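You operate a simulated robot arm through the tools that you are given. There is no shell and no other tool. Be economical: measure what you need, move in short steps, check, and stop when the job is done.

Carry out the task below with a simulated two-armed robot. There is one attempt and no reset: what you move stays moved.

JOB
Set the vent tin to 1 and shut it in the flat bag.
Fine: hold the tin while you turn its dial; stand it upright inside and close the bag's flap; leave the zip open. Set down upright: vent tin.

Only the result counts: the job must be done as asked and must still hold three seconds after the hand-in. Knocking over, shifting, dropping, spilling or breaking anything else fails it.

ROBOT AND FRAMES
Two 7-joint arms with two-finger parallel grippers on one trunk, on a base that drives. Base frame: it is fixed to the floor where the robot stands at the start and does not move with it; the origin is under the middle of the robot, x ahead of it, y to its left, z up; the surface under the hand at the start is at about z = 92. Lengths are in cm, angles in degrees, forces in N, time in s.
The left shoulder is at the start at [6, 14.4, 92.6], the right one opposite. With the tool pointing down near the work surface each hand reaches from about 26 to 70 cm from the robot's upright axis, wherever it stands, measured 20 degrees to its own side. Places, roughly: desk top [60, 50, 90]; flap of the flat bag [60, 0, 110]; inside of the flat bag [60, 0, 90]; zip slider of the flat bag [40, -10, 100]. Payload 1.57 kg a hand.
The tool frame of a hand sits at the grasp point between the pads (the TCP): z along the fingers, y along the line on which they close. The tips reach 3 cm beyond it. The gripper opens to 11 cm. The fingers are 2.4 cm wide and 1.2 cm thick; the gripper's body (4.8 by 11.2 cm) begins 7.8 cm behind the TCP.
Orientation is that of the tool frame in the base frame, as a unit quaternion [x, y, z, w]. With the fingers straight down and closing along the base's y, the tool's x points along the base's -x, its y along +y and its z along -z.

CONTROLS
- The arms move only by the tool step_arm. It takes "left_plan", "right_plan" or both (then of equal length, played together; a hand with none holds still); each is a list of rows, each a list of 7 numbers: the shift along the base's x, y, z in cm, then the turn, a rotation vector about the base's x, y, z in degrees, then the finger opening in cm, from 0 to 11. In form: [[dx, dy, dz, ax, ay, az, fingers], ...]. A call has 1 to 8 rows; each row shifts and turns the commanded pose from where the row before left it. A row lasts 0.2 s, in which the tool goes at most 5 cm and 8.6 degrees; a call with a longer step from one row to the next is refused whole, and so is a gripper value outside its range. A pose out of reach is approached as far as the arm can. The call stops where the force on the tool passes 40 N (or 10 N more than at its start, if that is more) or the arm is blocked; 0.2 s more then pass. The fingers move at their own pace (about 4.5 cm/s each) and stop on an object; they squeeze with about 39 N. The grip force told is the motor's: it shows also when the fingers shut on nothing. Time passes only in rows, and 0.2 s behind the last, so rows that do not move let the fingers close. The reply holds the time, the measured pose of the TCP, the force on the tool along the base axes, the opening and the grip force, in the units named above and with some noise, with the torque about the TCP (base axes, N m) and any sound that the robot's microphone picked up.
- Cameras (640 x 400 px; columns grow to the right, rows downward): "scene" is now at [5.1, 0.98, 154.13]; the picture's right is [0.11, -0.99, 0.00], its down [-0.70, -0.07, -0.71] and it looks along [0.71, 0.08, -0.70] (base axes); focal length 258 px, centre (320, 200). "left" rides on the left gripper at [7, -1.6, -14.1] in its tool frame; the picture's right is [0.23, 0.97, 0.00], its down [-0.86, 0.20, -0.48] and it looks along [-0.47, 0.11, 0.88] (tool axes); focal length 222 px, centre (320, 200). "right" rides on the right gripper at [7, 1.6, -14.1] in its tool frame; the picture's right is [-0.23, 0.97, 0.00], its down [-0.86, -0.20, -0.48] and it looks along [-0.47, -0.11, 0.88] (tool axes); focal length 222 px, centre (320, 200).
- grab_frame(camera): a new picture of that camera. The clock stands still meanwhile.
- raise_lower(by): slides the trunk up (or, below 0, down) by that many cm; the arms and the scene camera ride with it, the base frame stays. It gives what a move gives, with no picture.
- base_move(legs): drives the robot by 1 to 6 legs, each [ahead, left, turn to the left] in cm, cm and degrees, along the robot's own axes; the way and the turn of a leg run together, so that a leg with both is an arc; at most 150 cm and 180 degrees a leg. The arms and the cameras ride along, it lands a little off, and it stops where it bumps. It gives what a move gives.
- pan_tilt(pan, tilt): turns the head with the scene camera to pan (to the left, within 86 degrees either way) and tilt (down, from -29 to 69), counted from straight ahead of the robot. It gives what a move gives.
- pixel_to_xyz(camera, pixels): there is no depth. For up to 12 entries [column, row, z] of the newest picture of that camera ("zoom" is the newest enlarged one), the place [x, y] in the base frame at which the ray of that pixel passes the height z, good to about 0.2 cm. The clock stands still meanwhile.
- close_up(camera, box): a new picture of the part [left, top, right, bottom] of that camera's present view, enlarged. The clock stands still meanwhile.
- sign_off(): hands the job in; it is judged then, once.

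Keep the steps short. Do not move on a guess: measure, check each grasp and each placing, and mend mistakes. In all there are 80 turns and 70 pictures (those below and enlarged ones count). Leave the grippers open and the arms clear of the work at the hand-in unless told otherwise, and finish with a single line.

The tools are called after "Request:" as name(argument=value, ...) on one line, values as JSON. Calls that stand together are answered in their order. step_arm: Moves the arms, as the interface text tells. Its arguments: {"type":"object","properties":{"left_plan":{"type":"array"},"right_plan":{"type":"array"}},"required":[]} The other tools are called the same way: raise_lower (by) slides the trunk up or down; base_move (legs) drives the base; pan_tilt (pan, tilt) turns the head that bears the scene camera; grab_frame (camera) takes a picture; pixel_to_xyz (camera, pixels) gives the place at which the rays of pixels pass given heights; close_up (camera, box) takes an enlarged picture of a part of a camera's view; sign_off () hands the job in.

At the start:

```text
clock: 0.0
left_tcp_pos: [32.37, 38.97, 100.07]
left_tool_rot: [0.0, 1.0, 0.0, 0.0]
left_ft_force: [0.7, -0.5, 0.4]
left_moment: [0.04, -0.01, 0.0]
left_grip_width: 11.0
left_grasp_force: 0.1
right_tcp_pos: [38.94, -0.59, 99.95]
right_tool_rot: [0.0, 1.0, 0.0, -0.001]
right_ft_force: [-0.3, -0.1, 0.3]
right_moment: [0.01, -0.01, -0.01]
right_grip_width: 11.0
right_grasp_force: 0.1
trunk travel left (down, up): [-52.5, 6.5]
robot x, y, heading: [-0.3, 0.11, 0.1]
head pan, tilt: [6.1, 44.6]
```

scene: 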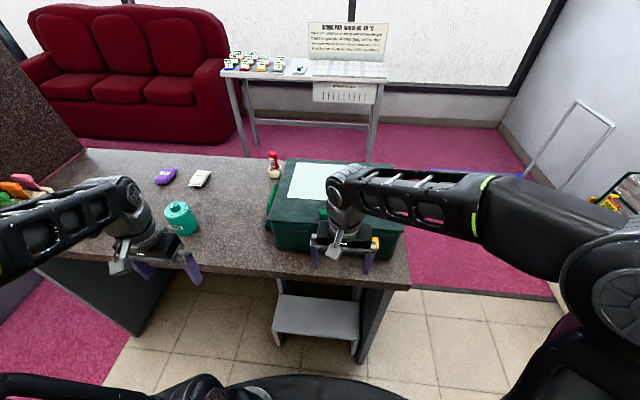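
right: 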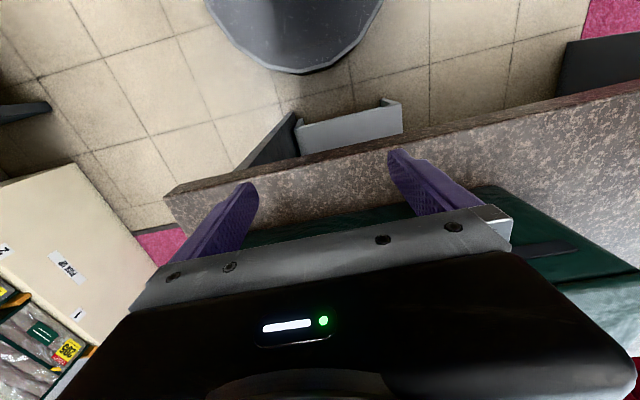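
left: 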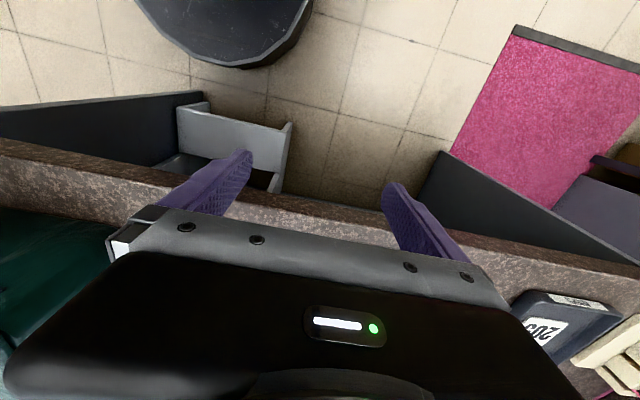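

I see a teal tin near (180,217) and a green bag near (335,210). I'll enlarge both.

Request:
close_up(camera="scene", box=[130, 170, 230, 260])

Request:
close_up(camera="scene", box=[240, 140, 420, 270])

```text
4.44 times, centred on (180, 215) of scene
```

zoom: 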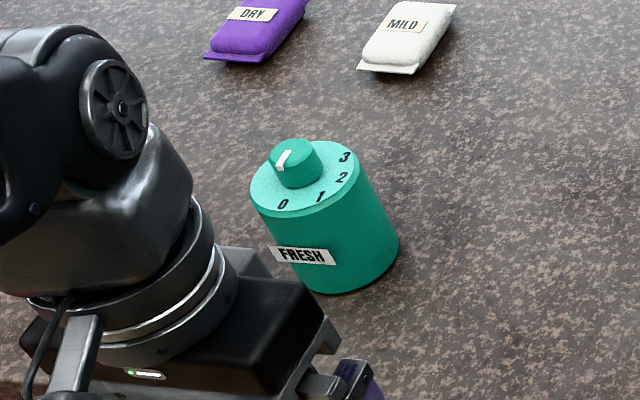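

```text
3.08 times, centred on (330, 205) of scene
```

zoom: 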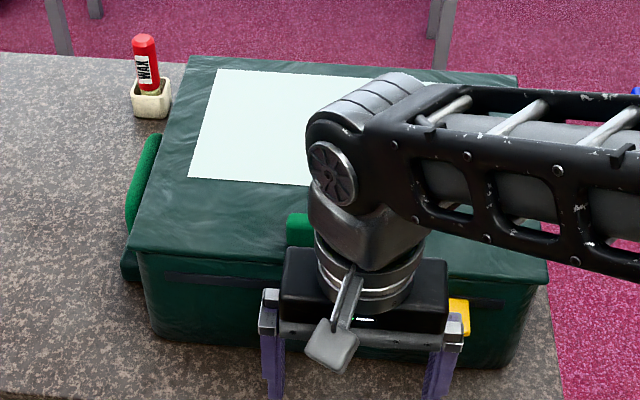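

The right arm hides the bag. I'll lift it and draw it to the right, then look again.

Request:
step_arm(right_plan=[[0, 0, 5, 0, 0, 0, 11], [0, 0, 5, 0, 0, 0, 11], [-2, -4, 2, 0, 0, 0, 11], [-2, -4, 0, 0, 0, 0, 11], [-2, -4, 0, 0, 0, 0, 11], [-1, -4, 0, 0, 0, 0, 11], [0, -5, 0, 0, 0, 0, 11], [0, -5, 0, 0, 0, 0, 11]])

Request:
close_up(camera="scene", box=[240, 140, 440, 270])

Request:
grab_frame(camera="scene")

```text
clock: 1.8
left_tcp_pos: [32.48, 38.63, 100.04]
left_tool_rot: [-0.001, 1.0, 0.001, 0.0]
left_ft_force: [0.3, -0.8, 0.0]
left_moment: [0.06, 0.02, -0.02]
left_grip_width: 11.01
left_grasp_force: 0.0
right_tcp_pos: [32.37, -26.39, 111.62]
right_tool_rot: [-0.001, 1.0, 0.001, -0.001]
right_ft_force: [-0.7, -2.1, 0.5]
right_moment: [0.1, -0.01, -0.02]
right_grip_width: 11.0
right_grasp_force: 0.0
right hand out of reach, approached as far as the arm can: row 3, 4, 5
trunk travel left (down, up): [-52.5, 6.5]
robot x, y, heading: [-0.12, 0.19, 0.0]
head pan, tilt: [6.1, 44.6]
```

```text
3.08 times, centred on (340, 205) of scene
```

zoom: 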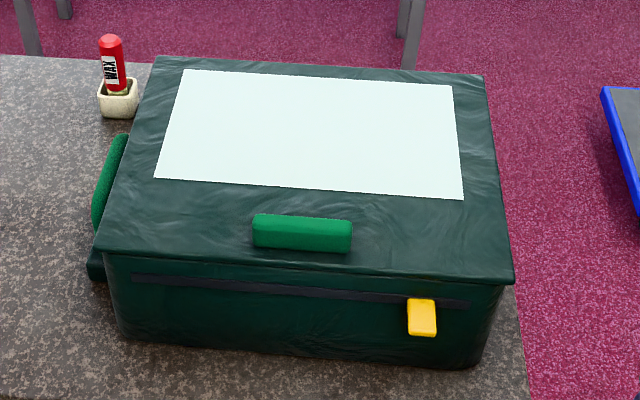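

```text
63 pictures are left
```

scene: 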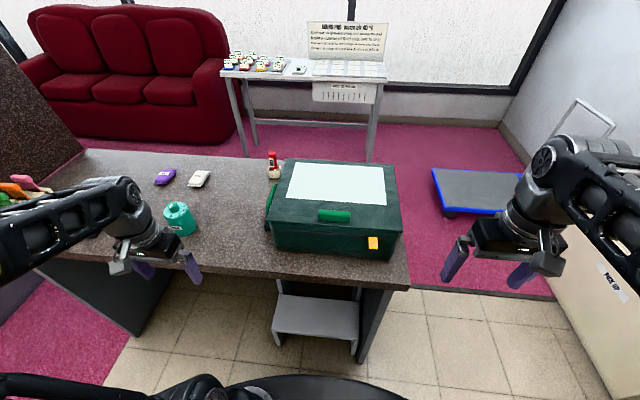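

Measuring the bag corners, grip bar, slider and tin base.

Request:
pixel_to_xyz(camera="zoom", pixels=[[120, 332, 92], [475, 368, 92], [95, 248, 106], [512, 284, 106], [153, 57, 106], [482, 75, 106], [95, 248, 109], [512, 284, 109], [153, 57, 109], [482, 75, 109], [302, 232, 108], [423, 317, 100]])

Request:
pixel_to_xyz(camera="scene", pixels=[[184, 236, 92], [184, 236, 90], [177, 206, 100], [177, 206, 104], [333, 216, 108]])

Request:
close_up(camera="scene", box=[150, 190, 214, 246])

```text
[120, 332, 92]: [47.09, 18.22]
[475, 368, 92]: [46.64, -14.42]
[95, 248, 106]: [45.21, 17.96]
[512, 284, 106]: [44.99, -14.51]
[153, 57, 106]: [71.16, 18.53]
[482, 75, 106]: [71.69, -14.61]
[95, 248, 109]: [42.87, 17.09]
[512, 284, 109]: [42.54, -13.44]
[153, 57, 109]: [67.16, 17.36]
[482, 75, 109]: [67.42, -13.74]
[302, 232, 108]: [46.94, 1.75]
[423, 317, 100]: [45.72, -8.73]
```

```text
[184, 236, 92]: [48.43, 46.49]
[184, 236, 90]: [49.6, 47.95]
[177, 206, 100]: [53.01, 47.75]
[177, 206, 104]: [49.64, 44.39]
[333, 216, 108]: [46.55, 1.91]
```

```text
7.14 times, centred on (182, 218) of scene
```

zoom: 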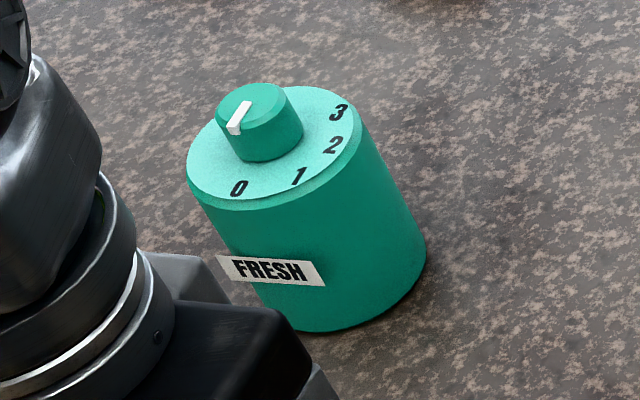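

The tin's pointer seems to be near 0. I'll look at the floor and left side before driving, and read the sign.

Request:
close_up(camera="scene", box=[220, 15, 400, 110])

Request:
pan_tilt(pan=50, tilt=50)

Request:
grab_frame(camera="scene")

```text
3.56 times, centred on (310, 62) of scene
```

zoom: 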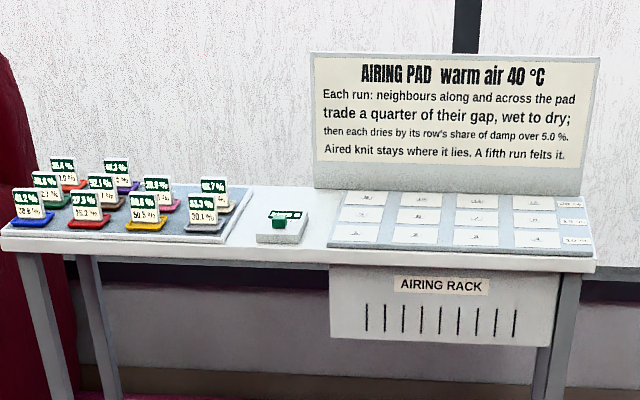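

```text
clock: 2.9
left_tcp_pos: [32.4, 38.95, 99.93]
left_tool_rot: [0.0, 1.0, 0.0, 0.0]
left_ft_force: [0.9, 0.0, -0.7]
left_moment: [0.0, -0.03, 0.02]
left_grip_width: 10.99
left_grasp_force: 0.1
right_tcp_pos: [32.33, -26.02, 111.77]
right_tool_rot: [-0.001, 1.0, -0.001, 0.002]
right_ft_force: [-0.6, -0.9, 0.0]
right_moment: [0.01, 0.03, -0.02]
right_grip_width: 10.99
right_grasp_force: 0.1
trunk travel left (down, up): [-52.5, 6.5]
robot x, y, heading: [-0.03, 0.04, 0.1]
head pan, tilt: [50.0, 50.0]
```

```text
60 pictures are left
```

scene: 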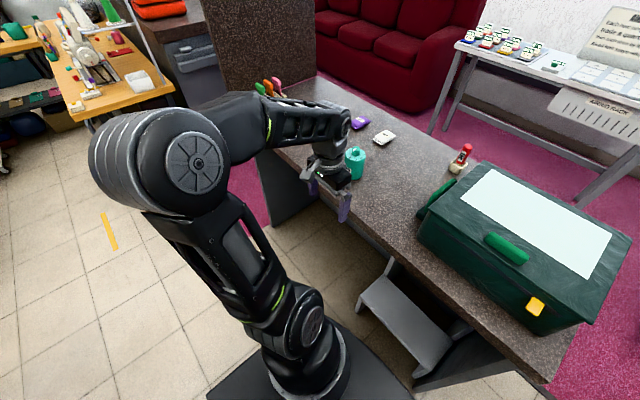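

The floor is free on the left. I'll drive 25 cm left, which gives both hands reach of the tin and the right hand reach of the bag, then look.

Request:
base_move(legs=[[0, 25, 0]])

Request:
pan_tilt(pan=15, tilt=50)

Request:
grab_frame(camera="scene")

Request:
grab_frame(camera="left")

```text
clock: 4.7
left_tcp_pos: [32.7, 63.82, 99.99]
left_tool_rot: [0.004, 1.0, -0.001, 0.0]
left_ft_force: [-0.2, 0.1, -0.2]
left_moment: [0.0, 0.03, -0.01]
left_grip_width: 11.0
left_grasp_force: 0.1
right_tcp_pos: [32.04, -1.16, 111.73]
right_tool_rot: [0.005, 1.0, 0.0, 0.0]
right_ft_force: [0.2, -0.2, -0.5]
right_moment: [-0.03, -0.01, 0.0]
right_grip_width: 11.01
right_grasp_force: 0.2
trunk travel left (down, up): [-52.5, 6.5]
robot x, y, heading: [0.37, 25.36, -0.5]
head pan, tilt: [50.0, 50.0]
```

```text
clock: 5.8
left_tcp_pos: [32.83, 63.87, 99.94]
left_tool_rot: [0.004, 1.0, 0.0, 0.0]
left_ft_force: [0.0, 0.9, 0.1]
left_moment: [-0.03, 0.03, -0.02]
left_grip_width: 11.02
left_grasp_force: 0.1
right_tcp_pos: [32.18, -1.23, 111.72]
right_tool_rot: [0.004, 1.0, 0.0, 0.0]
right_ft_force: [1.3, 0.8, -0.3]
right_moment: [-0.03, -0.03, 0.02]
right_grip_width: 10.99
right_grasp_force: 0.0
trunk travel left (down, up): [-52.5, 6.5]
robot x, y, heading: [0.54, 25.49, -0.4]
head pan, tilt: [15.0, 50.0]
```

```text
59 pictures are left
```

scene: 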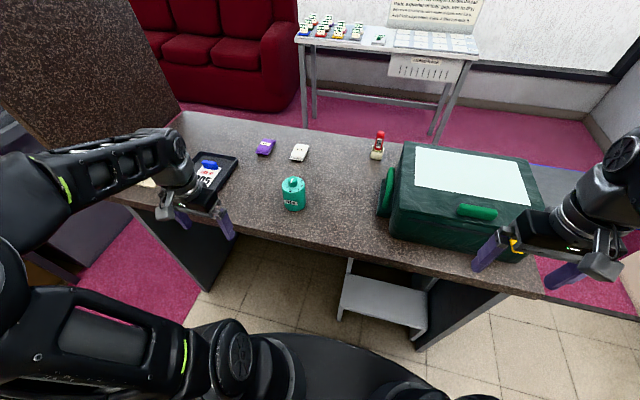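

```text
58 pictures are left
```

left: 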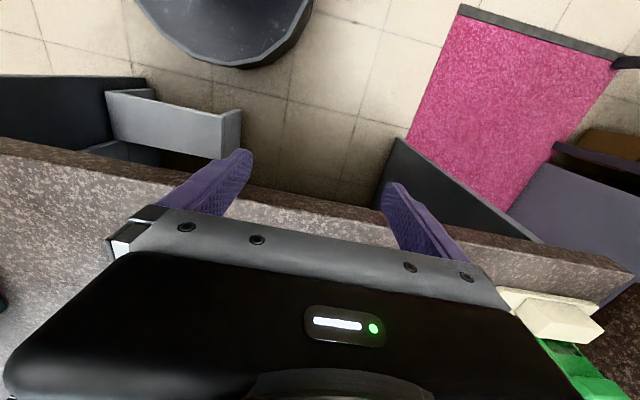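

Enlarging the tin at (293,192) for measuring.

Request:
close_up(camera="scene", box=[261, 170, 325, 214])

```text
9.09 times, centred on (293, 192) of scene
```

zoom: 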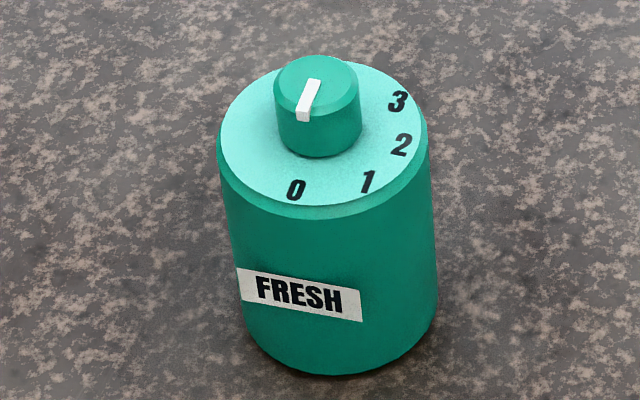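

Request:
pixel_to_xyz(camera="zoom", pixels=[[320, 375, 90], [320, 375, 92], [219, 140, 100], [427, 135, 100], [323, 62, 100], [323, 206, 100], [295, 190, 100], [368, 182, 100], [401, 145, 100], [398, 101, 100], [315, 82, 103], [303, 118, 103]])

Request:
pixel_to_xyz(camera="zoom", pixels=[[243, 320, 92], [437, 312, 92], [323, 62, 102], [323, 206, 102], [219, 140, 102], [427, 135, 102], [275, 85, 103], [361, 85, 103], [317, 57, 103], [315, 113, 103], [319, 157, 100]])

```text
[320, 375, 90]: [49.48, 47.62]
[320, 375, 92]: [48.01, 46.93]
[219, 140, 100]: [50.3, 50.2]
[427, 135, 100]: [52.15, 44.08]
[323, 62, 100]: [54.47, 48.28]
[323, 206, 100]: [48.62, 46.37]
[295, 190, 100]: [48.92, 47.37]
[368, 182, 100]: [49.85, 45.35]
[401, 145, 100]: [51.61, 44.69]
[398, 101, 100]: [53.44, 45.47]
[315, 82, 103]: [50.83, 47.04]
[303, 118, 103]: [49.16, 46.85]
```

```text
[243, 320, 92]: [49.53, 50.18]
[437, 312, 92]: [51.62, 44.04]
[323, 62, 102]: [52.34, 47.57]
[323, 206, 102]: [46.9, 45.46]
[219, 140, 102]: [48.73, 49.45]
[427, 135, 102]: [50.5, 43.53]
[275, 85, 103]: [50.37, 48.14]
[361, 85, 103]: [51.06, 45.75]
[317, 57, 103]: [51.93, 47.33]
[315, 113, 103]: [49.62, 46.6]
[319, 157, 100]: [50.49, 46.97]
```

Tin: about 6.4 cm wide, axis near (51.4, 47.2), dial plate z≈100, knob top ≈102.5. Labels lie about 45° apart and 0→1 is +45° about z. I'll bring the left hand to a standoff with the fingers pitched 45° forward-down.

Request:
step_arm(left_plan=[[1.7, -2.8, 1, 0, -7.5, 0, 11], [1.7, -2.8, 1, 0, -7.5, 0, 11], [1.7, -2.8, 1, 0, -7.5, 0, 11], [1.7, -2.8, 1, 0, -7.5, 0, 11], [1.7, -2.8, 0.5, 0, -7.5, 0, 11], [1.6, -2.7, 0.5, 0, -7.5, 0, 11]])

Request:
close_up(camera="scene", box=[210, 130, 370, 240])

Request:
grab_frame(camera="left")

```text
clock: 7.2
left_tcp_pos: [43.74, 47.09, 105.77]
left_tool_rot: [0.003, 0.924, 0.001, 0.382]
left_ft_force: [0.4, -0.6, -0.2]
left_moment: [0.03, 0.0, 0.04]
left_grip_width: 11.0
left_grasp_force: 0.0
left hand out of reach, approached as far as the arm can: row 6
right_tcp_pos: [32.15, -1.42, 111.68]
right_tool_rot: [0.004, 1.0, 0.0, 0.0]
right_ft_force: [-0.4, -0.2, -0.6]
right_moment: [0.04, -0.03, 0.0]
right_grip_width: 11.01
right_grasp_force: 0.1
trunk travel left (down, up): [-52.5, 6.5]
robot x, y, heading: [-0.09, 25.2, -0.6]
head pan, tilt: [15.0, 50.0]
```

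```text
3.64 times, centred on (290, 185) of scene
```

zoom: 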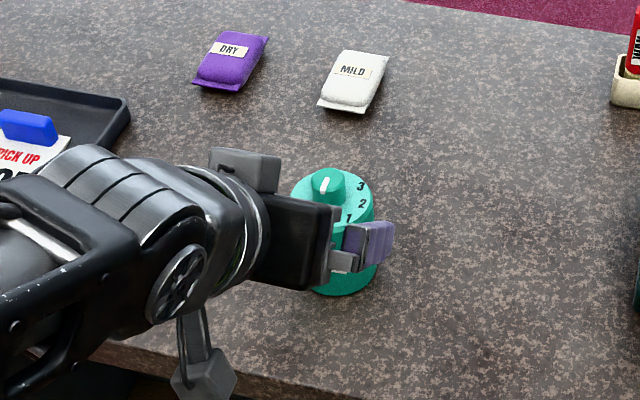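

```text
55 pictures are left
```

left: 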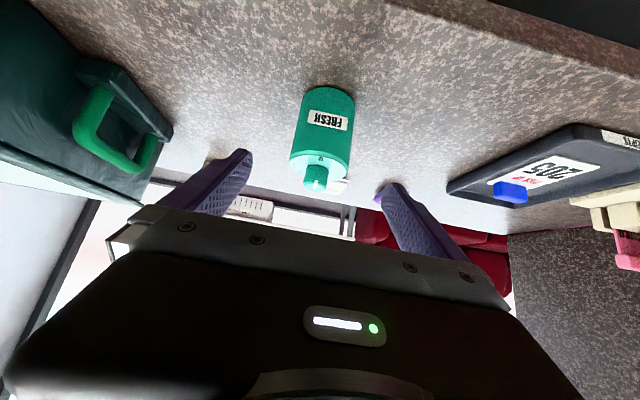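

The tin sits centred between the left fingers. Advancing along the approach in four rows.

Request:
step_arm(left_plan=[[1.9, 0.05, -2.3, 0, 0, 0, 11], [1.9, 0.05, -2.3, 0, 0, 0, 11], [1.9, 0, -2.3, 0, 0, 0, 11], [1.9, 0, -2.2, 0, 0, 0, 11]])

Request:
grab_frame(camera="left")

Request:
close_up(camera="scene", box=[240, 150, 350, 230])

```text
clock: 8.2
left_tcp_pos: [51.63, 47.51, 96.74]
left_tool_rot: [0.004, 0.924, 0.001, 0.383]
left_ft_force: [0.4, -0.1, -0.3]
left_moment: [0.02, 0.03, -0.01]
left_grip_width: 10.99
left_grasp_force: 0.0
right_tcp_pos: [32.23, -1.23, 111.62]
right_tool_rot: [0.004, 1.0, 0.0, -0.001]
right_ft_force: [0.3, 0.0, 0.0]
right_moment: [0.02, 0.04, -0.01]
right_grip_width: 10.99
right_grasp_force: 0.1
trunk travel left (down, up): [-52.5, 6.5]
robot x, y, heading: [0.09, 25.44, -0.3]
head pan, tilt: [15.0, 50.0]
```

```text
54 pictures are left
```

left: 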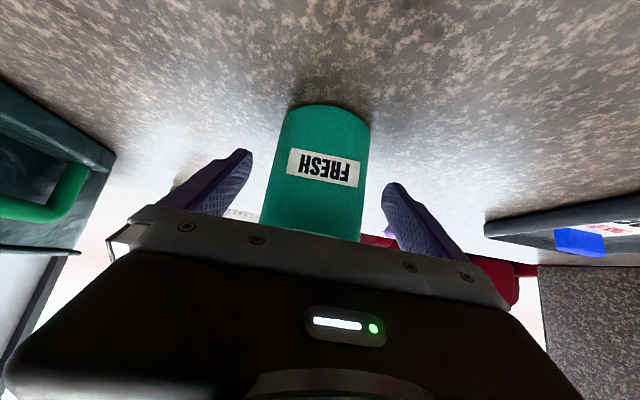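

```text
5.00 times, centred on (295, 190) of scene
```

zoom: 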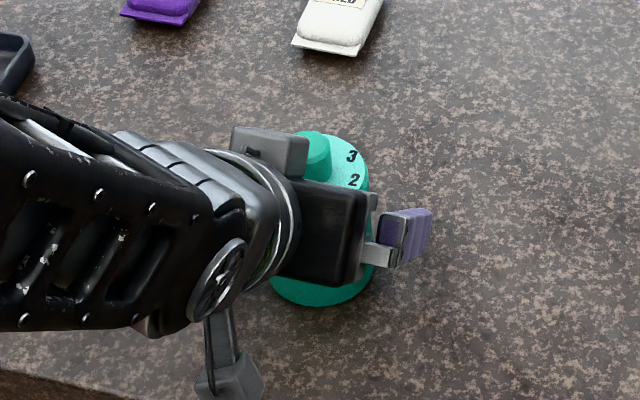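

Centred. Closing the left fingers on the tin.

Request:
step_arm(left_plan=[[0, 0, 0, 0, 0, 0, 5.5], [0, 0, 0, 0, 0, 0, 5.5], [0, 0, 0, 0, 0, 0, 5.5], [0, 0, 0, 0, 0, 0, 5.5]], right_plan=[[0, 3, 3, 0, 0, 0, 6], [0, 5, 1, 0, 0, 0, 6], [0, 5, 0, 0, 0, 0, 6], [1, 4.5, 0, 0, 0, 0, 6]])

```text
refused: row 2 steps farther than a row can; nothing moved
```

Request:
step_arm(left_plan=[[0, 0, 0, 0, 0, 0, 5.5], [0, 0, 0, 0, 0, 0, 5.5], [0, 0, 0, 0, 0, 0, 5.5], [0, 0, 0, 0, 0, 0, 5.5]], right_plan=[[0, 3, 3, 0, 0, 0, 6], [0, 4.5, 1, 0, 0, 0, 6], [0, 4.8, 0, 0, 0, 0, 6], [1, 4.5, 0, 0, 0, 0, 6]])

```text
clock: 9.2
left_tcp_pos: [51.69, 47.41, 96.64]
left_tool_rot: [0.005, 0.924, 0.001, 0.383]
left_ft_force: [1.3, 0.5, -0.1]
left_moment: [0.01, 0.05, 0.02]
left_grip_width: 6.55
left_grasp_force: 25.7
right_tcp_pos: [33.84, 11.33, 111.37]
right_tool_rot: [0.004, 1.0, 0.0, 0.0]
right_ft_force: [0.2, 0.2, -0.6]
right_moment: [-0.02, 0.0, 0.0]
right_grip_width: 5.98
right_grasp_force: 0.0
right hand out of reach, approached as far as the arm can: row 1, 2
trunk travel left (down, up): [-52.5, 6.5]
robot x, y, heading: [0.11, 25.47, -0.6]
head pan, tilt: [15.0, 50.0]
```

The tin is gripped (6.55 cm, 25.7 N). Before bringing the right hand in I'll check clearances around the knob.

Request:
grab_frame(camera="scene")

Request:
close_up(camera="scene", box=[265, 160, 345, 215])

```text
52 pictures are left
```

scene: 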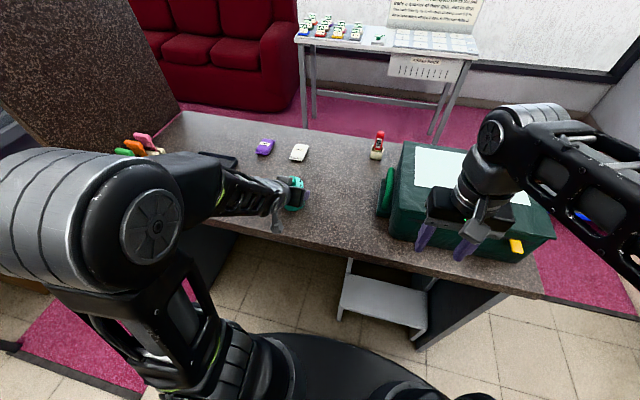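

```text
7.27 times, centred on (305, 188) of scene
```

zoom: 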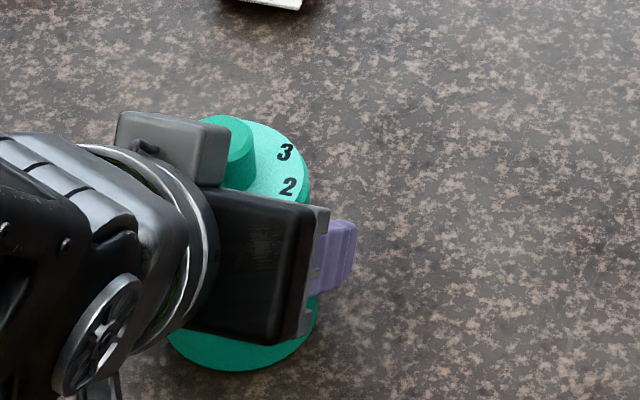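

Request:
pixel_to_xyz(camera="zoom", pixels=[[228, 128, 104], [228, 128, 106], [228, 128, 108], [228, 128, 110], [125, 113, 106], [125, 113, 108], [125, 113, 110], [228, 185, 104], [228, 185, 106], [228, 185, 108], [310, 215, 102], [310, 215, 104]])

Request:
close_up(camera="scene", box=[400, 150, 560, 270])

```text
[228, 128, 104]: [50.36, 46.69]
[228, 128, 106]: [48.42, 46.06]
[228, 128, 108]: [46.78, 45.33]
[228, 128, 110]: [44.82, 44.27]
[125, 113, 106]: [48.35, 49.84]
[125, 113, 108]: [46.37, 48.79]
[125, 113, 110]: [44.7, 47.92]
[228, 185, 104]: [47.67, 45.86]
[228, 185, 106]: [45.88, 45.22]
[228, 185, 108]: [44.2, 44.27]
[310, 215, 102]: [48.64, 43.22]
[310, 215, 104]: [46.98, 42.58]
```

```text
3.33 times, centred on (480, 210) of scene
```

zoom: 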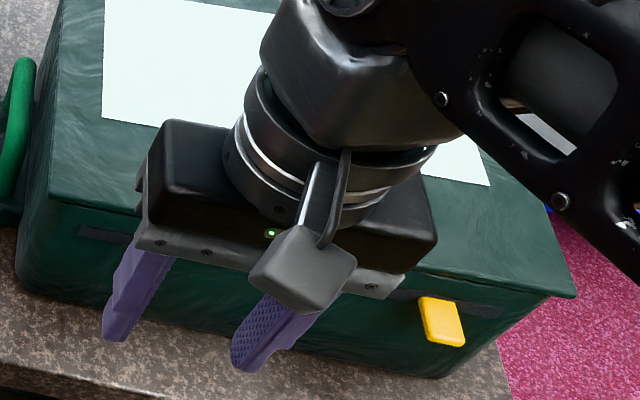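

Clearance is workable with the right hand vertical. I'll bring it round to the tin's right side first, with its fingers nearly closed to 4.4 cm.

Request:
step_arm(right_plan=[[1, 4.5, 0, 0, 0, 0, 4.4], [1, 4.5, 0, 0, 0, 0, 4.4], [2, 4.3, 0, 0, 0, 0, 4.4], [3.5, 3.3, 0, 0, 0, 0, 4.4], [4, 2, 0, 0, 0, 0, 4.4], [4, 2, 0, 0, 0, 0, 4.4], [2.1, 3, 0, 0, 0, 0, 4.4]])

Request:
grab_frame(camera="scene")

Request:
grab_frame(camera="right")

```text
clock: 10.8
left_tcp_pos: [51.53, 47.45, 96.73]
left_tool_rot: [0.003, 0.924, 0.001, 0.383]
left_ft_force: [0.4, 1.4, 0.5]
left_moment: [-0.07, -0.01, -0.02]
left_grip_width: 6.54
left_grasp_force: 39.7
right_tcp_pos: [49.08, 33.31, 107.17]
right_tool_rot: [0.005, 1.0, 0.002, 0.003]
right_ft_force: [0.0, 0.7, 0.6]
right_moment: [0.01, -0.03, -0.03]
right_grip_width: 4.38
right_grasp_force: 0.1
right hand out of reach, approached as far as the arm can: row 5, 6, 7
trunk travel left (down, up): [-52.5, 6.5]
robot x, y, heading: [-0.09, 25.28, -0.7]
head pan, tilt: [15.0, 50.0]
```

```text
49 pictures are left
```

scene: 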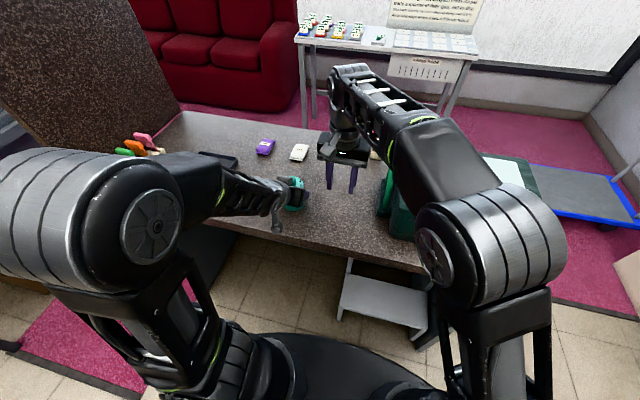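

```text
48 pictures are left
```

right: 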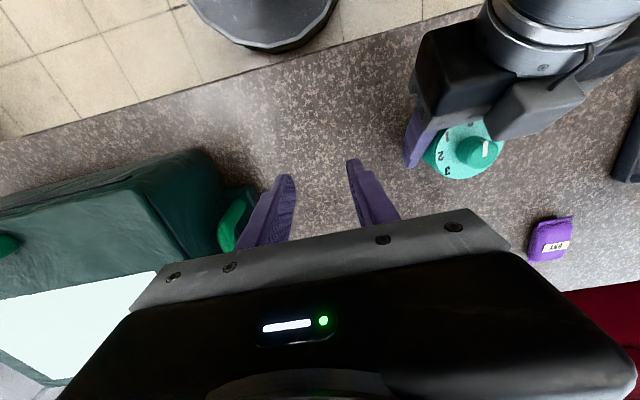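

The right hand is at its reach limit here. With the left hand I'll lift the gripped tin slightly and carry it 10 cm right and 4 cm nearer, the right hand giving way first.

Request:
step_arm(left_plan=[[0, 0, 0.6, 0, 0, 0, 5.5], [0, 0, 0.6, 0, 0, 0, 5.5], [-1, -2.5, 0, 0, 0, 0, 5.5], [-1, -2.5, 0, 0, 0, 0, 5.5], [-1, -2.5, 0, 0, 0, 0, 5.5], [-1, -2.5, 0, 0, 0, 0, 5.5]], right_plan=[[-2, -3.5, 0, 0, 0, 0, 4.4], [-2, -3.5, 0, 0, 0, 0, 4.4], [-1, -3.5, 0, 0, 0, 0, 4.4], [-1, -1, 0, 0, 0, 0, 4.4], [0, 0, 0, 0, 0, 0, 4.4], [0, 0, 0, 0, 0, 0, 4.4]])

Request:
grab_frame(camera="right")

Request:
grab_frame(camera="scene")

```text
clock: 12.2
left_tcp_pos: [47.44, 37.13, 97.91]
left_tool_rot: [0.003, 0.924, 0.002, 0.382]
left_ft_force: [0.4, -0.8, -1.6]
left_moment: [0.02, 0.01, 0.03]
left_grip_width: 6.49
left_grasp_force: 39.0
right_tcp_pos: [43.23, 21.81, 107.08]
right_tool_rot: [0.005, 1.0, 0.0, 0.0]
right_ft_force: [-0.7, 0.2, -0.9]
right_moment: [0.02, 0.03, 0.0]
right_grip_width: 4.37
right_grasp_force: 0.3
trunk travel left (down, up): [-52.5, 6.5]
robot x, y, heading: [0.03, 25.41, -0.7]
head pan, tilt: [15.0, 50.0]
```

```text
47 pictures are left
```

right: 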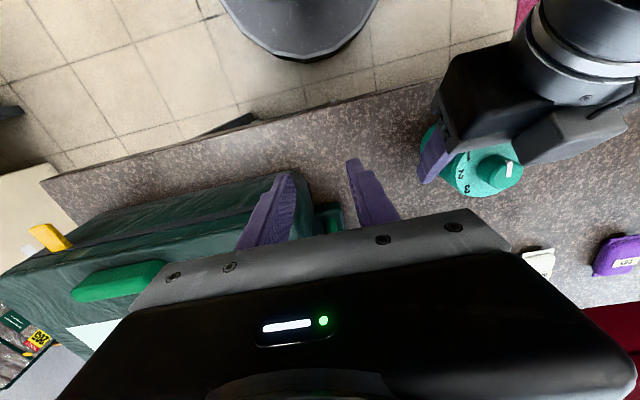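

```text
46 pictures are left
```

scene: 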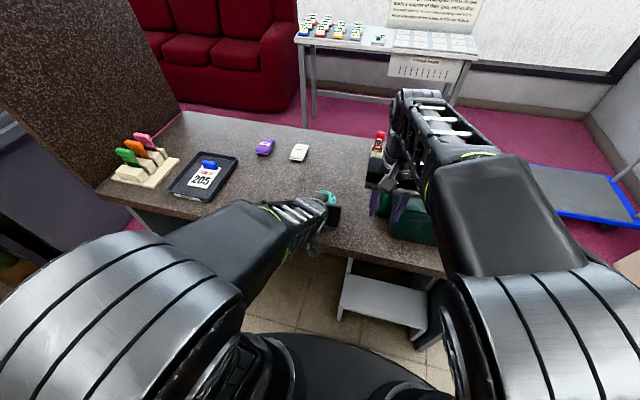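

Setting the tin back on the desk, then measuring the knob and the left gripper's block from the right camera.

Request:
step_arm(left_plan=[[0, 0, -0.6, 0, 0, 0, 5.5], [0, 0, -0.5, 0, 0, 0, 5.5], [0, 0, 0, 0, 0, 0, 5.5]])

Request:
close_up(camera="right", box=[400, 100, 560, 210])

```text
clock: 12.9
left_tcp_pos: [47.55, 37.31, 96.76]
left_tool_rot: [0.004, 0.924, 0.002, 0.382]
left_ft_force: [0.3, -0.5, -1.4]
left_moment: [0.04, -0.01, -0.02]
left_grip_width: 6.52
left_grasp_force: 39.0
right_tcp_pos: [43.27, 21.84, 107.12]
right_tool_rot: [0.004, 1.0, 0.0, -0.001]
right_ft_force: [0.0, -0.2, -0.9]
right_moment: [-0.01, 0.02, 0.02]
right_grip_width: 4.37
right_grasp_force: 0.0
trunk travel left (down, up): [-52.5, 6.5]
robot x, y, heading: [-0.12, 25.06, -0.6]
head pan, tilt: [15.0, 50.0]
```

```text
3.64 times, centred on (480, 155) of right
```

zoom: 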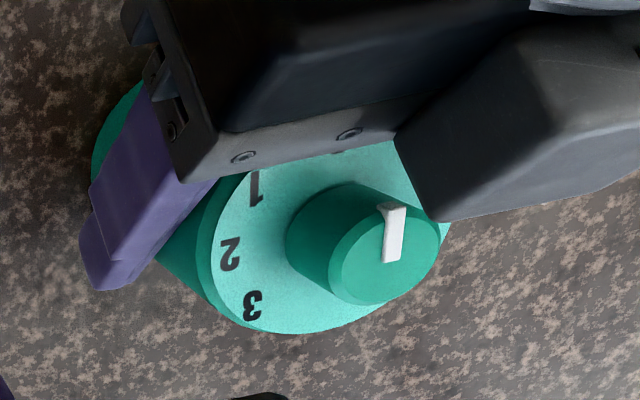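

Request:
pixel_to_xyz(camera="zoom", pixels=[[385, 253, 102.5], [330, 275, 102.5], [441, 240, 102.5], [428, 222, 104], [428, 222, 106], [428, 222, 108], [625, 180, 106], [625, 180, 108], [397, 135, 102], [397, 135, 104], [390, 205, 102.5], [393, 260, 102.5]])

```text
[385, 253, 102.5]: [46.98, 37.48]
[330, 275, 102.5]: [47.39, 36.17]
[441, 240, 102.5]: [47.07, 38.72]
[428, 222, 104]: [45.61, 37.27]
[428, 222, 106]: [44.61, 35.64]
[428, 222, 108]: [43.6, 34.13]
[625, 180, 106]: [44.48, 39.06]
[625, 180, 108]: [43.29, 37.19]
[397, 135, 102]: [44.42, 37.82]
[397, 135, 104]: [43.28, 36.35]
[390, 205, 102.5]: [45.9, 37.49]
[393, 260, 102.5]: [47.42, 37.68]
```

The block on the left gripper is only about 2.6 cm from the knob axis. I'll regrip with the left hand drawn back 1.4 cm to gain room.

Request:
step_arm(left_plan=[[0, 0, 0, 0, 0, 0, 8], [0, 0, 0, 0, 0, 0, 8], [-0.7, 0, 0.1, 0, 0, 0, 8], [-0.7, 0, 0.1, 0, 0, 0, 8], [0, 0, 0, 0, 0, 0, 5.5], [0, 0, 0, 0, 0, 0, 5.5], [0, 0, 0, 0, 0, 0, 5.5]], right_plan=[[0, 0, 0, 0, 0, -7.3, 4.2], [0, 0, 0, 0, 0, -7.3, 4.2], [0, 0, 0, 0, 0, -7.4, 4.2], [0, 0, 0, 0, 0, 0, 4.2], [0, 0, 0, 0, 0, 0, 4.2], [0, 0, 0, 0, 0, 0, 4.2], [0, 0, 0, 0, 0, 0, 4.2]])

Request:
close_up(camera="right", box=[440, 70, 600, 180])

```text
clock: 14.6
left_tcp_pos: [46.73, 37.12, 97.21]
left_tool_rot: [0.003, 0.924, 0.003, 0.382]
left_ft_force: [-1.1, -0.4, 0.2]
left_moment: [-0.07, 0.07, -0.01]
left_grip_width: 6.55
left_grasp_force: 32.7
left hand out of reach, approached as far as the arm can: row 4
right_tcp_pos: [43.25, 21.95, 107.18]
right_tool_rot: [0.195, 0.981, 0.0, 0.001]
right_ft_force: [-0.2, -0.2, -0.3]
right_moment: [0.04, -0.01, -0.01]
right_grip_width: 4.2
right_grasp_force: 0.1
trunk travel left (down, up): [-52.5, 6.5]
robot x, y, heading: [0.29, 25.54, -0.3]
head pan, tilt: [15.0, 50.0]
```

```text
3.64 times, centred on (520, 125) of right
```

zoom: 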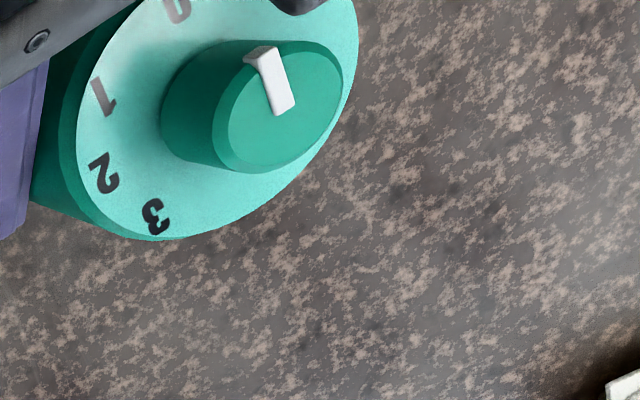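

Request:
pixel_to_xyz(camera="zoom", pixels=[[282, 113, 102.5], [225, 115, 102.5], [341, 100, 102.5], [220, 120, 100], [240, 90, 100]])

```text
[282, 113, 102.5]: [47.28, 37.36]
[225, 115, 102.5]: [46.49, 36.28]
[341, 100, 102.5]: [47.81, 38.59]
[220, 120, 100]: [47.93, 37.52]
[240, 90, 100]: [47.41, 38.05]
```

Knob axis is (47.25, 37.4). Moving the right hand over it at z≈107.

Request:
step_arm(right_plan=[[2, 3, 0.2, 0, 0, 0, 4.2], [2, 4, 0, 0, 0, 0, 4.2], [0, 4.2, 0, 0, 0, 0, 4.2], [0, 4.2, 0, 0, 0, 0, 4.2]])

Request:
grab_frame(camera="right")

Request:
close_up(camera="scene", box=[270, 140, 400, 230])

```text
clock: 15.6
left_tcp_pos: [46.65, 37.19, 97.15]
left_tool_rot: [0.003, 0.924, 0.001, 0.382]
left_ft_force: [-0.3, -0.5, -0.5]
left_moment: [0.0, 0.08, -0.01]
left_grip_width: 6.52
left_grasp_force: 38.9
right_tcp_pos: [46.93, 36.9, 107.0]
right_tool_rot: [0.196, 0.981, 0.002, 0.003]
right_ft_force: [-0.7, 0.6, 1.0]
right_moment: [-0.02, -0.05, -0.01]
right_grip_width: 4.21
right_grasp_force: 0.1
right hand out of reach, approached as far as the arm can: row 4
trunk travel left (down, up): [-52.5, 6.5]
robot x, y, heading: [0.1, 25.54, -0.4]
head pan, tilt: [15.0, 50.0]
```

```text
43 pictures are left
```

right: 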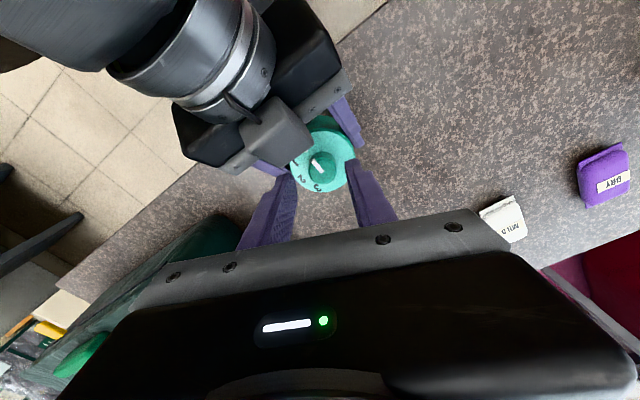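

```text
4.44 times, centred on (335, 185) of scene
```

zoom: 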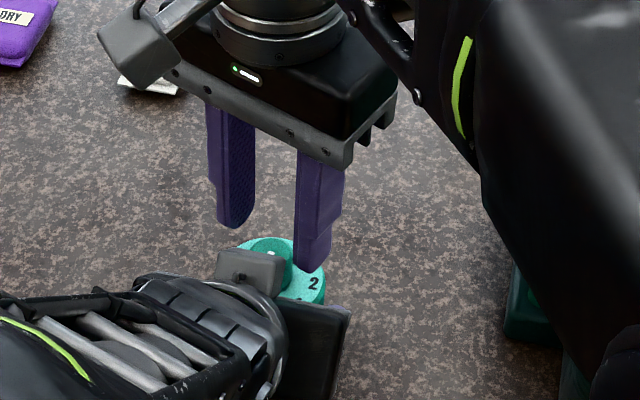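

The knob is between the fingertips. Descending 3.4 cm.

Request:
step_arm(right_plan=[[0, 0, -1.2, 0, 0, 0, 4.2], [0, 0, -1.2, 0, 0, 0, 4.2], [0, 0, -1.0, 0, 0, 0, 4.2], [0, 0, 0, 0, 0, 0, 4.2]])

Request:
close_up(camera="right", box=[220, 80, 420, 220])

```text
clock: 16.6
left_tcp_pos: [46.59, 37.21, 97.1]
left_tool_rot: [0.003, 0.924, 0.002, 0.382]
left_ft_force: [-0.4, -0.6, 0.2]
left_moment: [-0.24, 0.01, 0.02]
left_grip_width: 6.53
left_grasp_force: 39.0
right_tcp_pos: [46.99, 37.2, 103.51]
right_tool_rot: [0.195, 0.981, 0.001, 0.0]
right_ft_force: [0.2, -0.8, 2.9]
right_moment: [0.07, 0.06, 0.04]
right_grip_width: 4.16
right_grasp_force: 0.0
trunk travel left (down, up): [-52.5, 6.5]
robot x, y, heading: [-0.02, 25.3, -0.3]
head pan, tilt: [15.0, 50.0]
```

```text
2.86 times, centred on (320, 150) of right
```

zoom: 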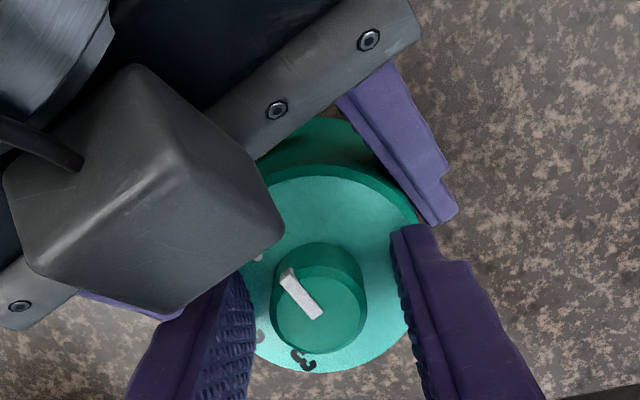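

Tips just graze the plate (2.9 N). I'll lift 0.2 cm and close on the knob.

Request:
step_arm(right_plan=[[0, 0, 0.2, 0, 0, 0, 4.2], [0, 0, 0, 0, 0, 0, 1.8], [0, 0, 0, 0, 0, 0, 1.8], [0, 0, 0, 0, 0, 0, 1.8]])

```text
clock: 17.6
left_tcp_pos: [46.66, 37.19, 97.15]
left_tool_rot: [0.003, 0.924, 0.002, 0.382]
left_ft_force: [5.6, 5.3, -0.4]
left_moment: [-0.52, 0.27, -0.02]
left_grip_width: 6.52
left_grasp_force: 38.9
right_tcp_pos: [46.83, 37.13, 103.72]
right_tool_rot: [0.195, 0.981, -0.001, -0.001]
right_ft_force: [-7.1, -6.2, 0.1]
right_moment: [0.05, 0.21, -0.03]
right_grip_width: 2.47
right_grasp_force: 30.6
trunk travel left (down, up): [-52.5, 6.5]
robot x, y, heading: [0.09, 25.11, -0.6]
head pan, tilt: [15.0, 50.0]
```

Gripped the knob at 2.47 cm. Turning +45° about z in six rows.

Request:
step_arm(right_plan=[[-0.05, -0.05, 0, 0, 0, 7.5, 1.8], [-0.05, -0.05, 0, 0, 0, 7.5, 1.8], [0, 0, 0, 0, 0, 7.5, 1.8], [0, 0, 0, 0, 0, 7.5, 1.8], [0, 0, 0, 0, 0, 7.5, 1.8], [0, 0, 0, 0, 0, 7.5, 1.8], [0, 0, 0, 0, 0, 0, 1.8]])

Request:
close_up(camera="right", box=[220, 80, 420, 220])

```text
clock: 19.1
left_tcp_pos: [46.79, 37.18, 97.08]
left_tool_rot: [0.004, 0.924, 0.0, 0.382]
left_ft_force: [-13.0, 4.5, 17.6]
left_moment: [-0.83, -0.53, 0.03]
left_grip_width: 6.54
left_grasp_force: 38.9
right_tcp_pos: [46.89, 37.2, 103.64]
right_tool_rot: [-0.196, 0.981, 0.0, 0.001]
right_ft_force: [14.7, -5.3, -13.8]
right_moment: [0.23, -0.46, -0.02]
right_grip_width: 2.44
right_grasp_force: 36.1
trunk travel left (down, up): [-52.5, 6.5]
robot x, y, heading: [-0.21, 25.41, -0.4]
head pan, tilt: [15.0, 50.0]
```

```text
2.86 times, centred on (320, 150) of right
```

zoom: 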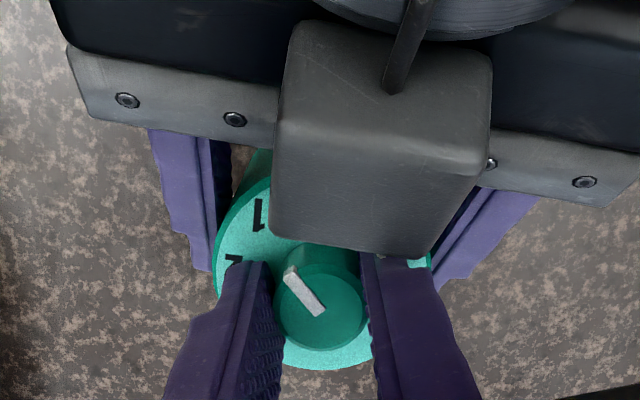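

The pointer moved with the gripper. Opening the fingers and rising to check the setting.

Request:
step_arm(right_plan=[[0, 0, 0, 0, 0, 0, 3.8], [0, 0, 0, 0, 0, 0, 3.8], [0, 0, 1.7, 0, 0, 0, 3.8], [0, 0, 1.7, 0, 0, 0, 3.8], [0, -3, 0, 0, 0, 0, 3.8], [0, -4, 0, 0, 0, -8, 3.8], [-1, -4, 0, 0, 0, -8, 3.8], [-2, -3, 0, 0, 0, -6.5, 3.8]])

Request:
grab_frame(camera="right")

```text
clock: 20.9
left_tcp_pos: [46.57, 37.19, 97.05]
left_tool_rot: [0.004, 0.924, 0.001, 0.382]
left_ft_force: [-2.1, -0.6, 4.5]
left_moment: [-0.19, 0.09, -0.04]
left_grip_width: 6.52
left_grasp_force: 39.5
right_tcp_pos: [43.88, 23.08, 107.01]
right_tool_rot: [0.001, 1.0, 0.0, 0.0]
right_ft_force: [-1.0, -0.2, 0.0]
right_moment: [0.01, 0.03, 0.02]
right_grip_width: 3.77
right_grasp_force: 0.1
trunk travel left (down, up): [-52.5, 6.5]
robot x, y, heading: [0.2, 25.42, -0.4]
head pan, tilt: [15.0, 50.0]
```

```text
39 pictures are left
```

right: 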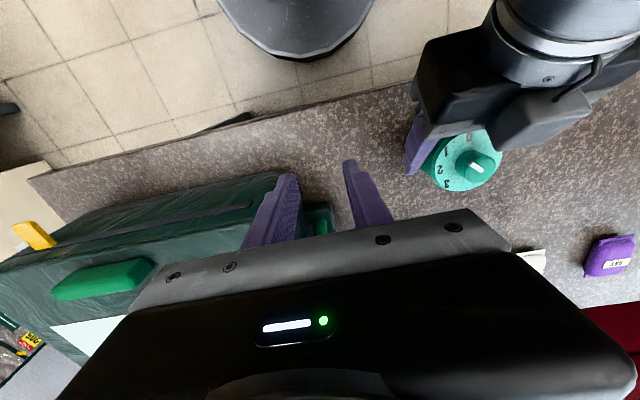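

Request:
close_up(camera="right", box=[420, 120, 520, 200])

```text
5.00 times, centred on (470, 160) of right
```

zoom: 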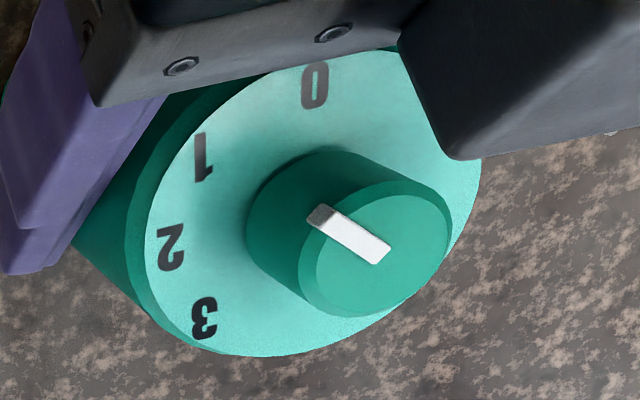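

Request:
pixel_to_xyz(camera="zoom", pixels=[[315, 85, 100.2], [203, 157, 100.2], [170, 247, 100.2], [203, 318, 100.2], [320, 218, 102.6], [380, 254, 102.6], [375, 249, 102.6], [240, 355, 100.2], [145, 250, 100.2], [480, 180, 100.2]])

```text
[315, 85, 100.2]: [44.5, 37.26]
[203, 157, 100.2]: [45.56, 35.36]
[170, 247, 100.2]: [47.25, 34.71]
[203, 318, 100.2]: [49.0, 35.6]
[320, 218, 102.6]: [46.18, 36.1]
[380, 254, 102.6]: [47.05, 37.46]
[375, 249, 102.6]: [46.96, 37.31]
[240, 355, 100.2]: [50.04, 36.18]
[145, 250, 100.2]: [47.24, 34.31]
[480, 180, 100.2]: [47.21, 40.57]
```

Request:
pixel_to_xyz(camera="zoom", pixels=[[340, 207, 102.7], [391, 247, 102.7], [325, 230, 102.7], [372, 264, 102.7], [383, 250, 102.7]])

Request:
close_up(camera="right", box=[450, 140, 500, 185])

```text
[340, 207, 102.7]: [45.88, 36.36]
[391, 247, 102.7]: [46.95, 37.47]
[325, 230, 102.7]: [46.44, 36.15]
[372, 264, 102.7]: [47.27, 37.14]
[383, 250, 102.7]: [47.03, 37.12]
```

```text
8.89 times, centred on (475, 162) of right
```

zoom: 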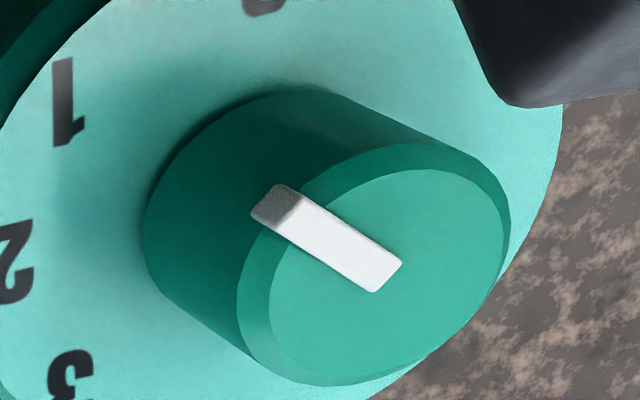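

The pointer's edges run 46–50°, matching label 1 (≈48°). The dial is set. Now I'll release the tin with the left hand and back it away, then look closely at the flap's grip.

Request:
step_arm(left_plan=[[0, 0, 0, 0, 0, 0, 9], [0, 0, 0, 0, 0, 0, 9], [-1.5, 0, 1.5, 0, 0, 0, 9], [-1.5, 0, 2, 0, 0, 0, 9], [-1.5, 1, 2, 0, 0, 0, 9], [-1, 3, 1, 0, 0, 0, 9], [-1, 4, 0, 0, 0, 0, 9], [-1, 4, 0, 0, 0, 0, 9]], right_plan=[[0, -2, 2, 0, 0, 0, 6], [-1, -4, 1, 0, 0, 0, 6], [-1, -4, 1, 0, 0, 0, 6], [-1, -4, 0, 0, 0, 0, 6], [-1, -3, 0, 0, 0, 0, 6], [-2, 0, 0, 0, 0, 0, 6], [-2, 0, 0, 0, 0, 0, 6], [-2, 0, 0, 0, 0, 0, 6]])

Request:
grab_frame(camera="scene")

Request:
grab_frame(camera="right")

```text
clock: 22.8
left_tcp_pos: [43.2, 48.25, 106.1]
left_tool_rot: [0.004, 0.924, 0.001, 0.382]
left_ft_force: [-0.1, 0.1, 0.5]
left_moment: [-0.03, -0.01, -0.02]
left_grip_width: 9.02
left_grasp_force: 0.0
left hand out of reach, approached as far as the arm can: row 3, 4, 5, 6, 7, 8
right_tcp_pos: [33.73, 5.89, 111.21]
right_tool_rot: [0.0, 1.0, -0.001, 0.0]
right_ft_force: [-0.1, 0.4, 0.9]
right_moment: [-0.02, -0.01, 0.0]
right_grip_width: 5.99
right_grasp_force: 0.1
trunk travel left (down, up): [-52.5, 6.5]
robot x, y, heading: [0.04, 25.08, -0.4]
head pan, tilt: [15.0, 50.0]
```

```text
36 pictures are left
```

scene: 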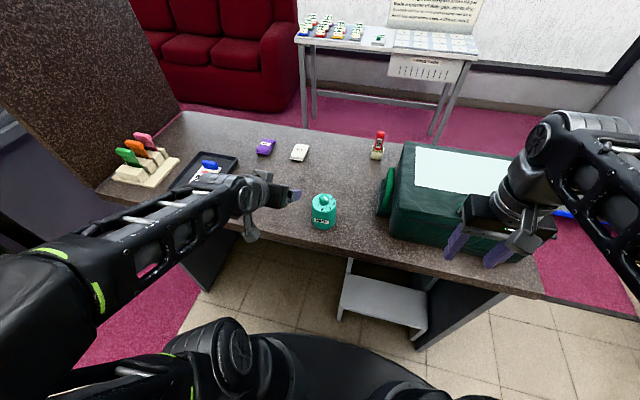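

```text
35 pictures are left
```

right: 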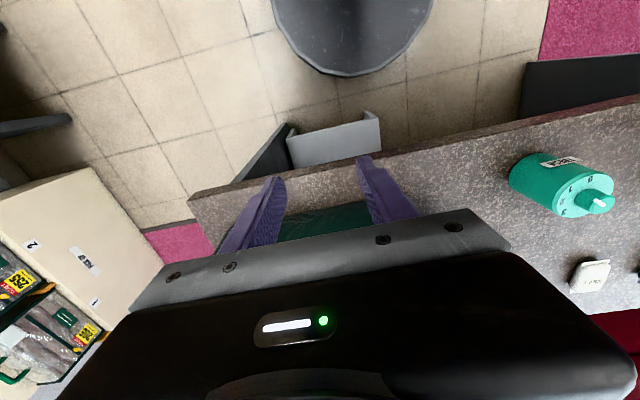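

I'll raise the trunk 6.5 cm so both hands pass clear of everything, then drive 15 cm right so both arms face the bag.

Request:
raise_lower(by=6.4)

Request:
base_move(legs=[[0, -15, 0]])

Request:
pan_tilt(pan=0, tilt=50)

Request:
grab_frame(camera="scene")

```text
clock: 23.8
left_tcp_pos: [43.18, 48.14, 112.6]
left_tool_rot: [0.004, 0.924, 0.002, 0.382]
left_ft_force: [0.1, 0.1, 0.2]
left_moment: [0.03, 0.01, 0.01]
left_grip_width: 9.01
left_grasp_force: 0.1
right_tcp_pos: [33.65, 5.87, 117.55]
right_tool_rot: [0.001, 1.0, 0.0, 0.0]
right_ft_force: [-1.1, -0.1, -0.1]
right_moment: [-0.01, -0.01, -0.02]
right_grip_width: 6.0
right_grasp_force: 0.0
trunk travel left (down, up): [-58.9, 0.1]
robot x, y, heading: [0.4, 25.15, -0.7]
head pan, tilt: [15.0, 50.0]
```

```text
clock: 25.2
left_tcp_pos: [43.15, 32.67, 112.59]
left_tool_rot: [0.005, 0.924, 0.002, 0.382]
left_ft_force: [-0.3, 0.1, 1.1]
left_moment: [0.02, 0.01, 0.03]
left_grip_width: 8.98
left_grasp_force: 0.1
right_tcp_pos: [33.49, -9.71, 117.49]
right_tool_rot: [0.001, 1.0, 0.001, 0.0]
right_ft_force: [-1.1, 0.4, 0.4]
right_moment: [0.05, 0.02, 0.02]
right_grip_width: 5.98
right_grasp_force: 0.0
trunk travel left (down, up): [-58.9, 0.1]
robot x, y, heading: [-0.29, 10.01, -0.8]
head pan, tilt: [15.0, 50.0]
```

```text
clock: 25.9
left_tcp_pos: [43.16, 32.66, 112.47]
left_tool_rot: [0.004, 0.924, 0.002, 0.381]
left_ft_force: [1.2, 0.8, -0.3]
left_moment: [-0.03, -0.02, -0.01]
left_grip_width: 8.98
left_grasp_force: 0.1
right_tcp_pos: [33.53, -9.73, 117.69]
right_tool_rot: [0.001, 1.0, 0.0, 0.0]
right_ft_force: [0.2, -0.1, 0.3]
right_moment: [0.0, -0.02, 0.03]
right_grip_width: 5.99
right_grasp_force: 0.1
trunk travel left (down, up): [-58.9, 0.1]
robot x, y, heading: [-0.13, 9.68, -0.7]
head pan, tilt: [0.0, 50.0]
```

```text
34 pictures are left
```

scene: 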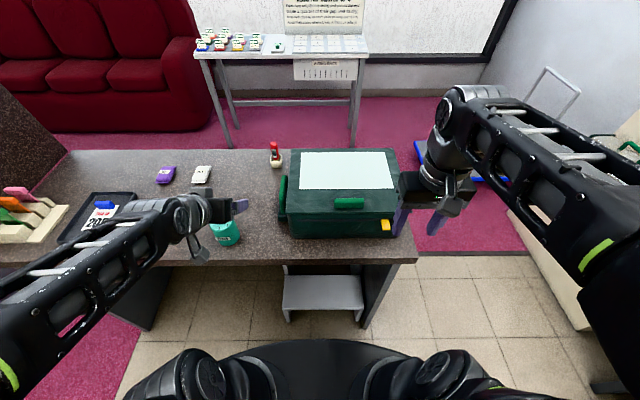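

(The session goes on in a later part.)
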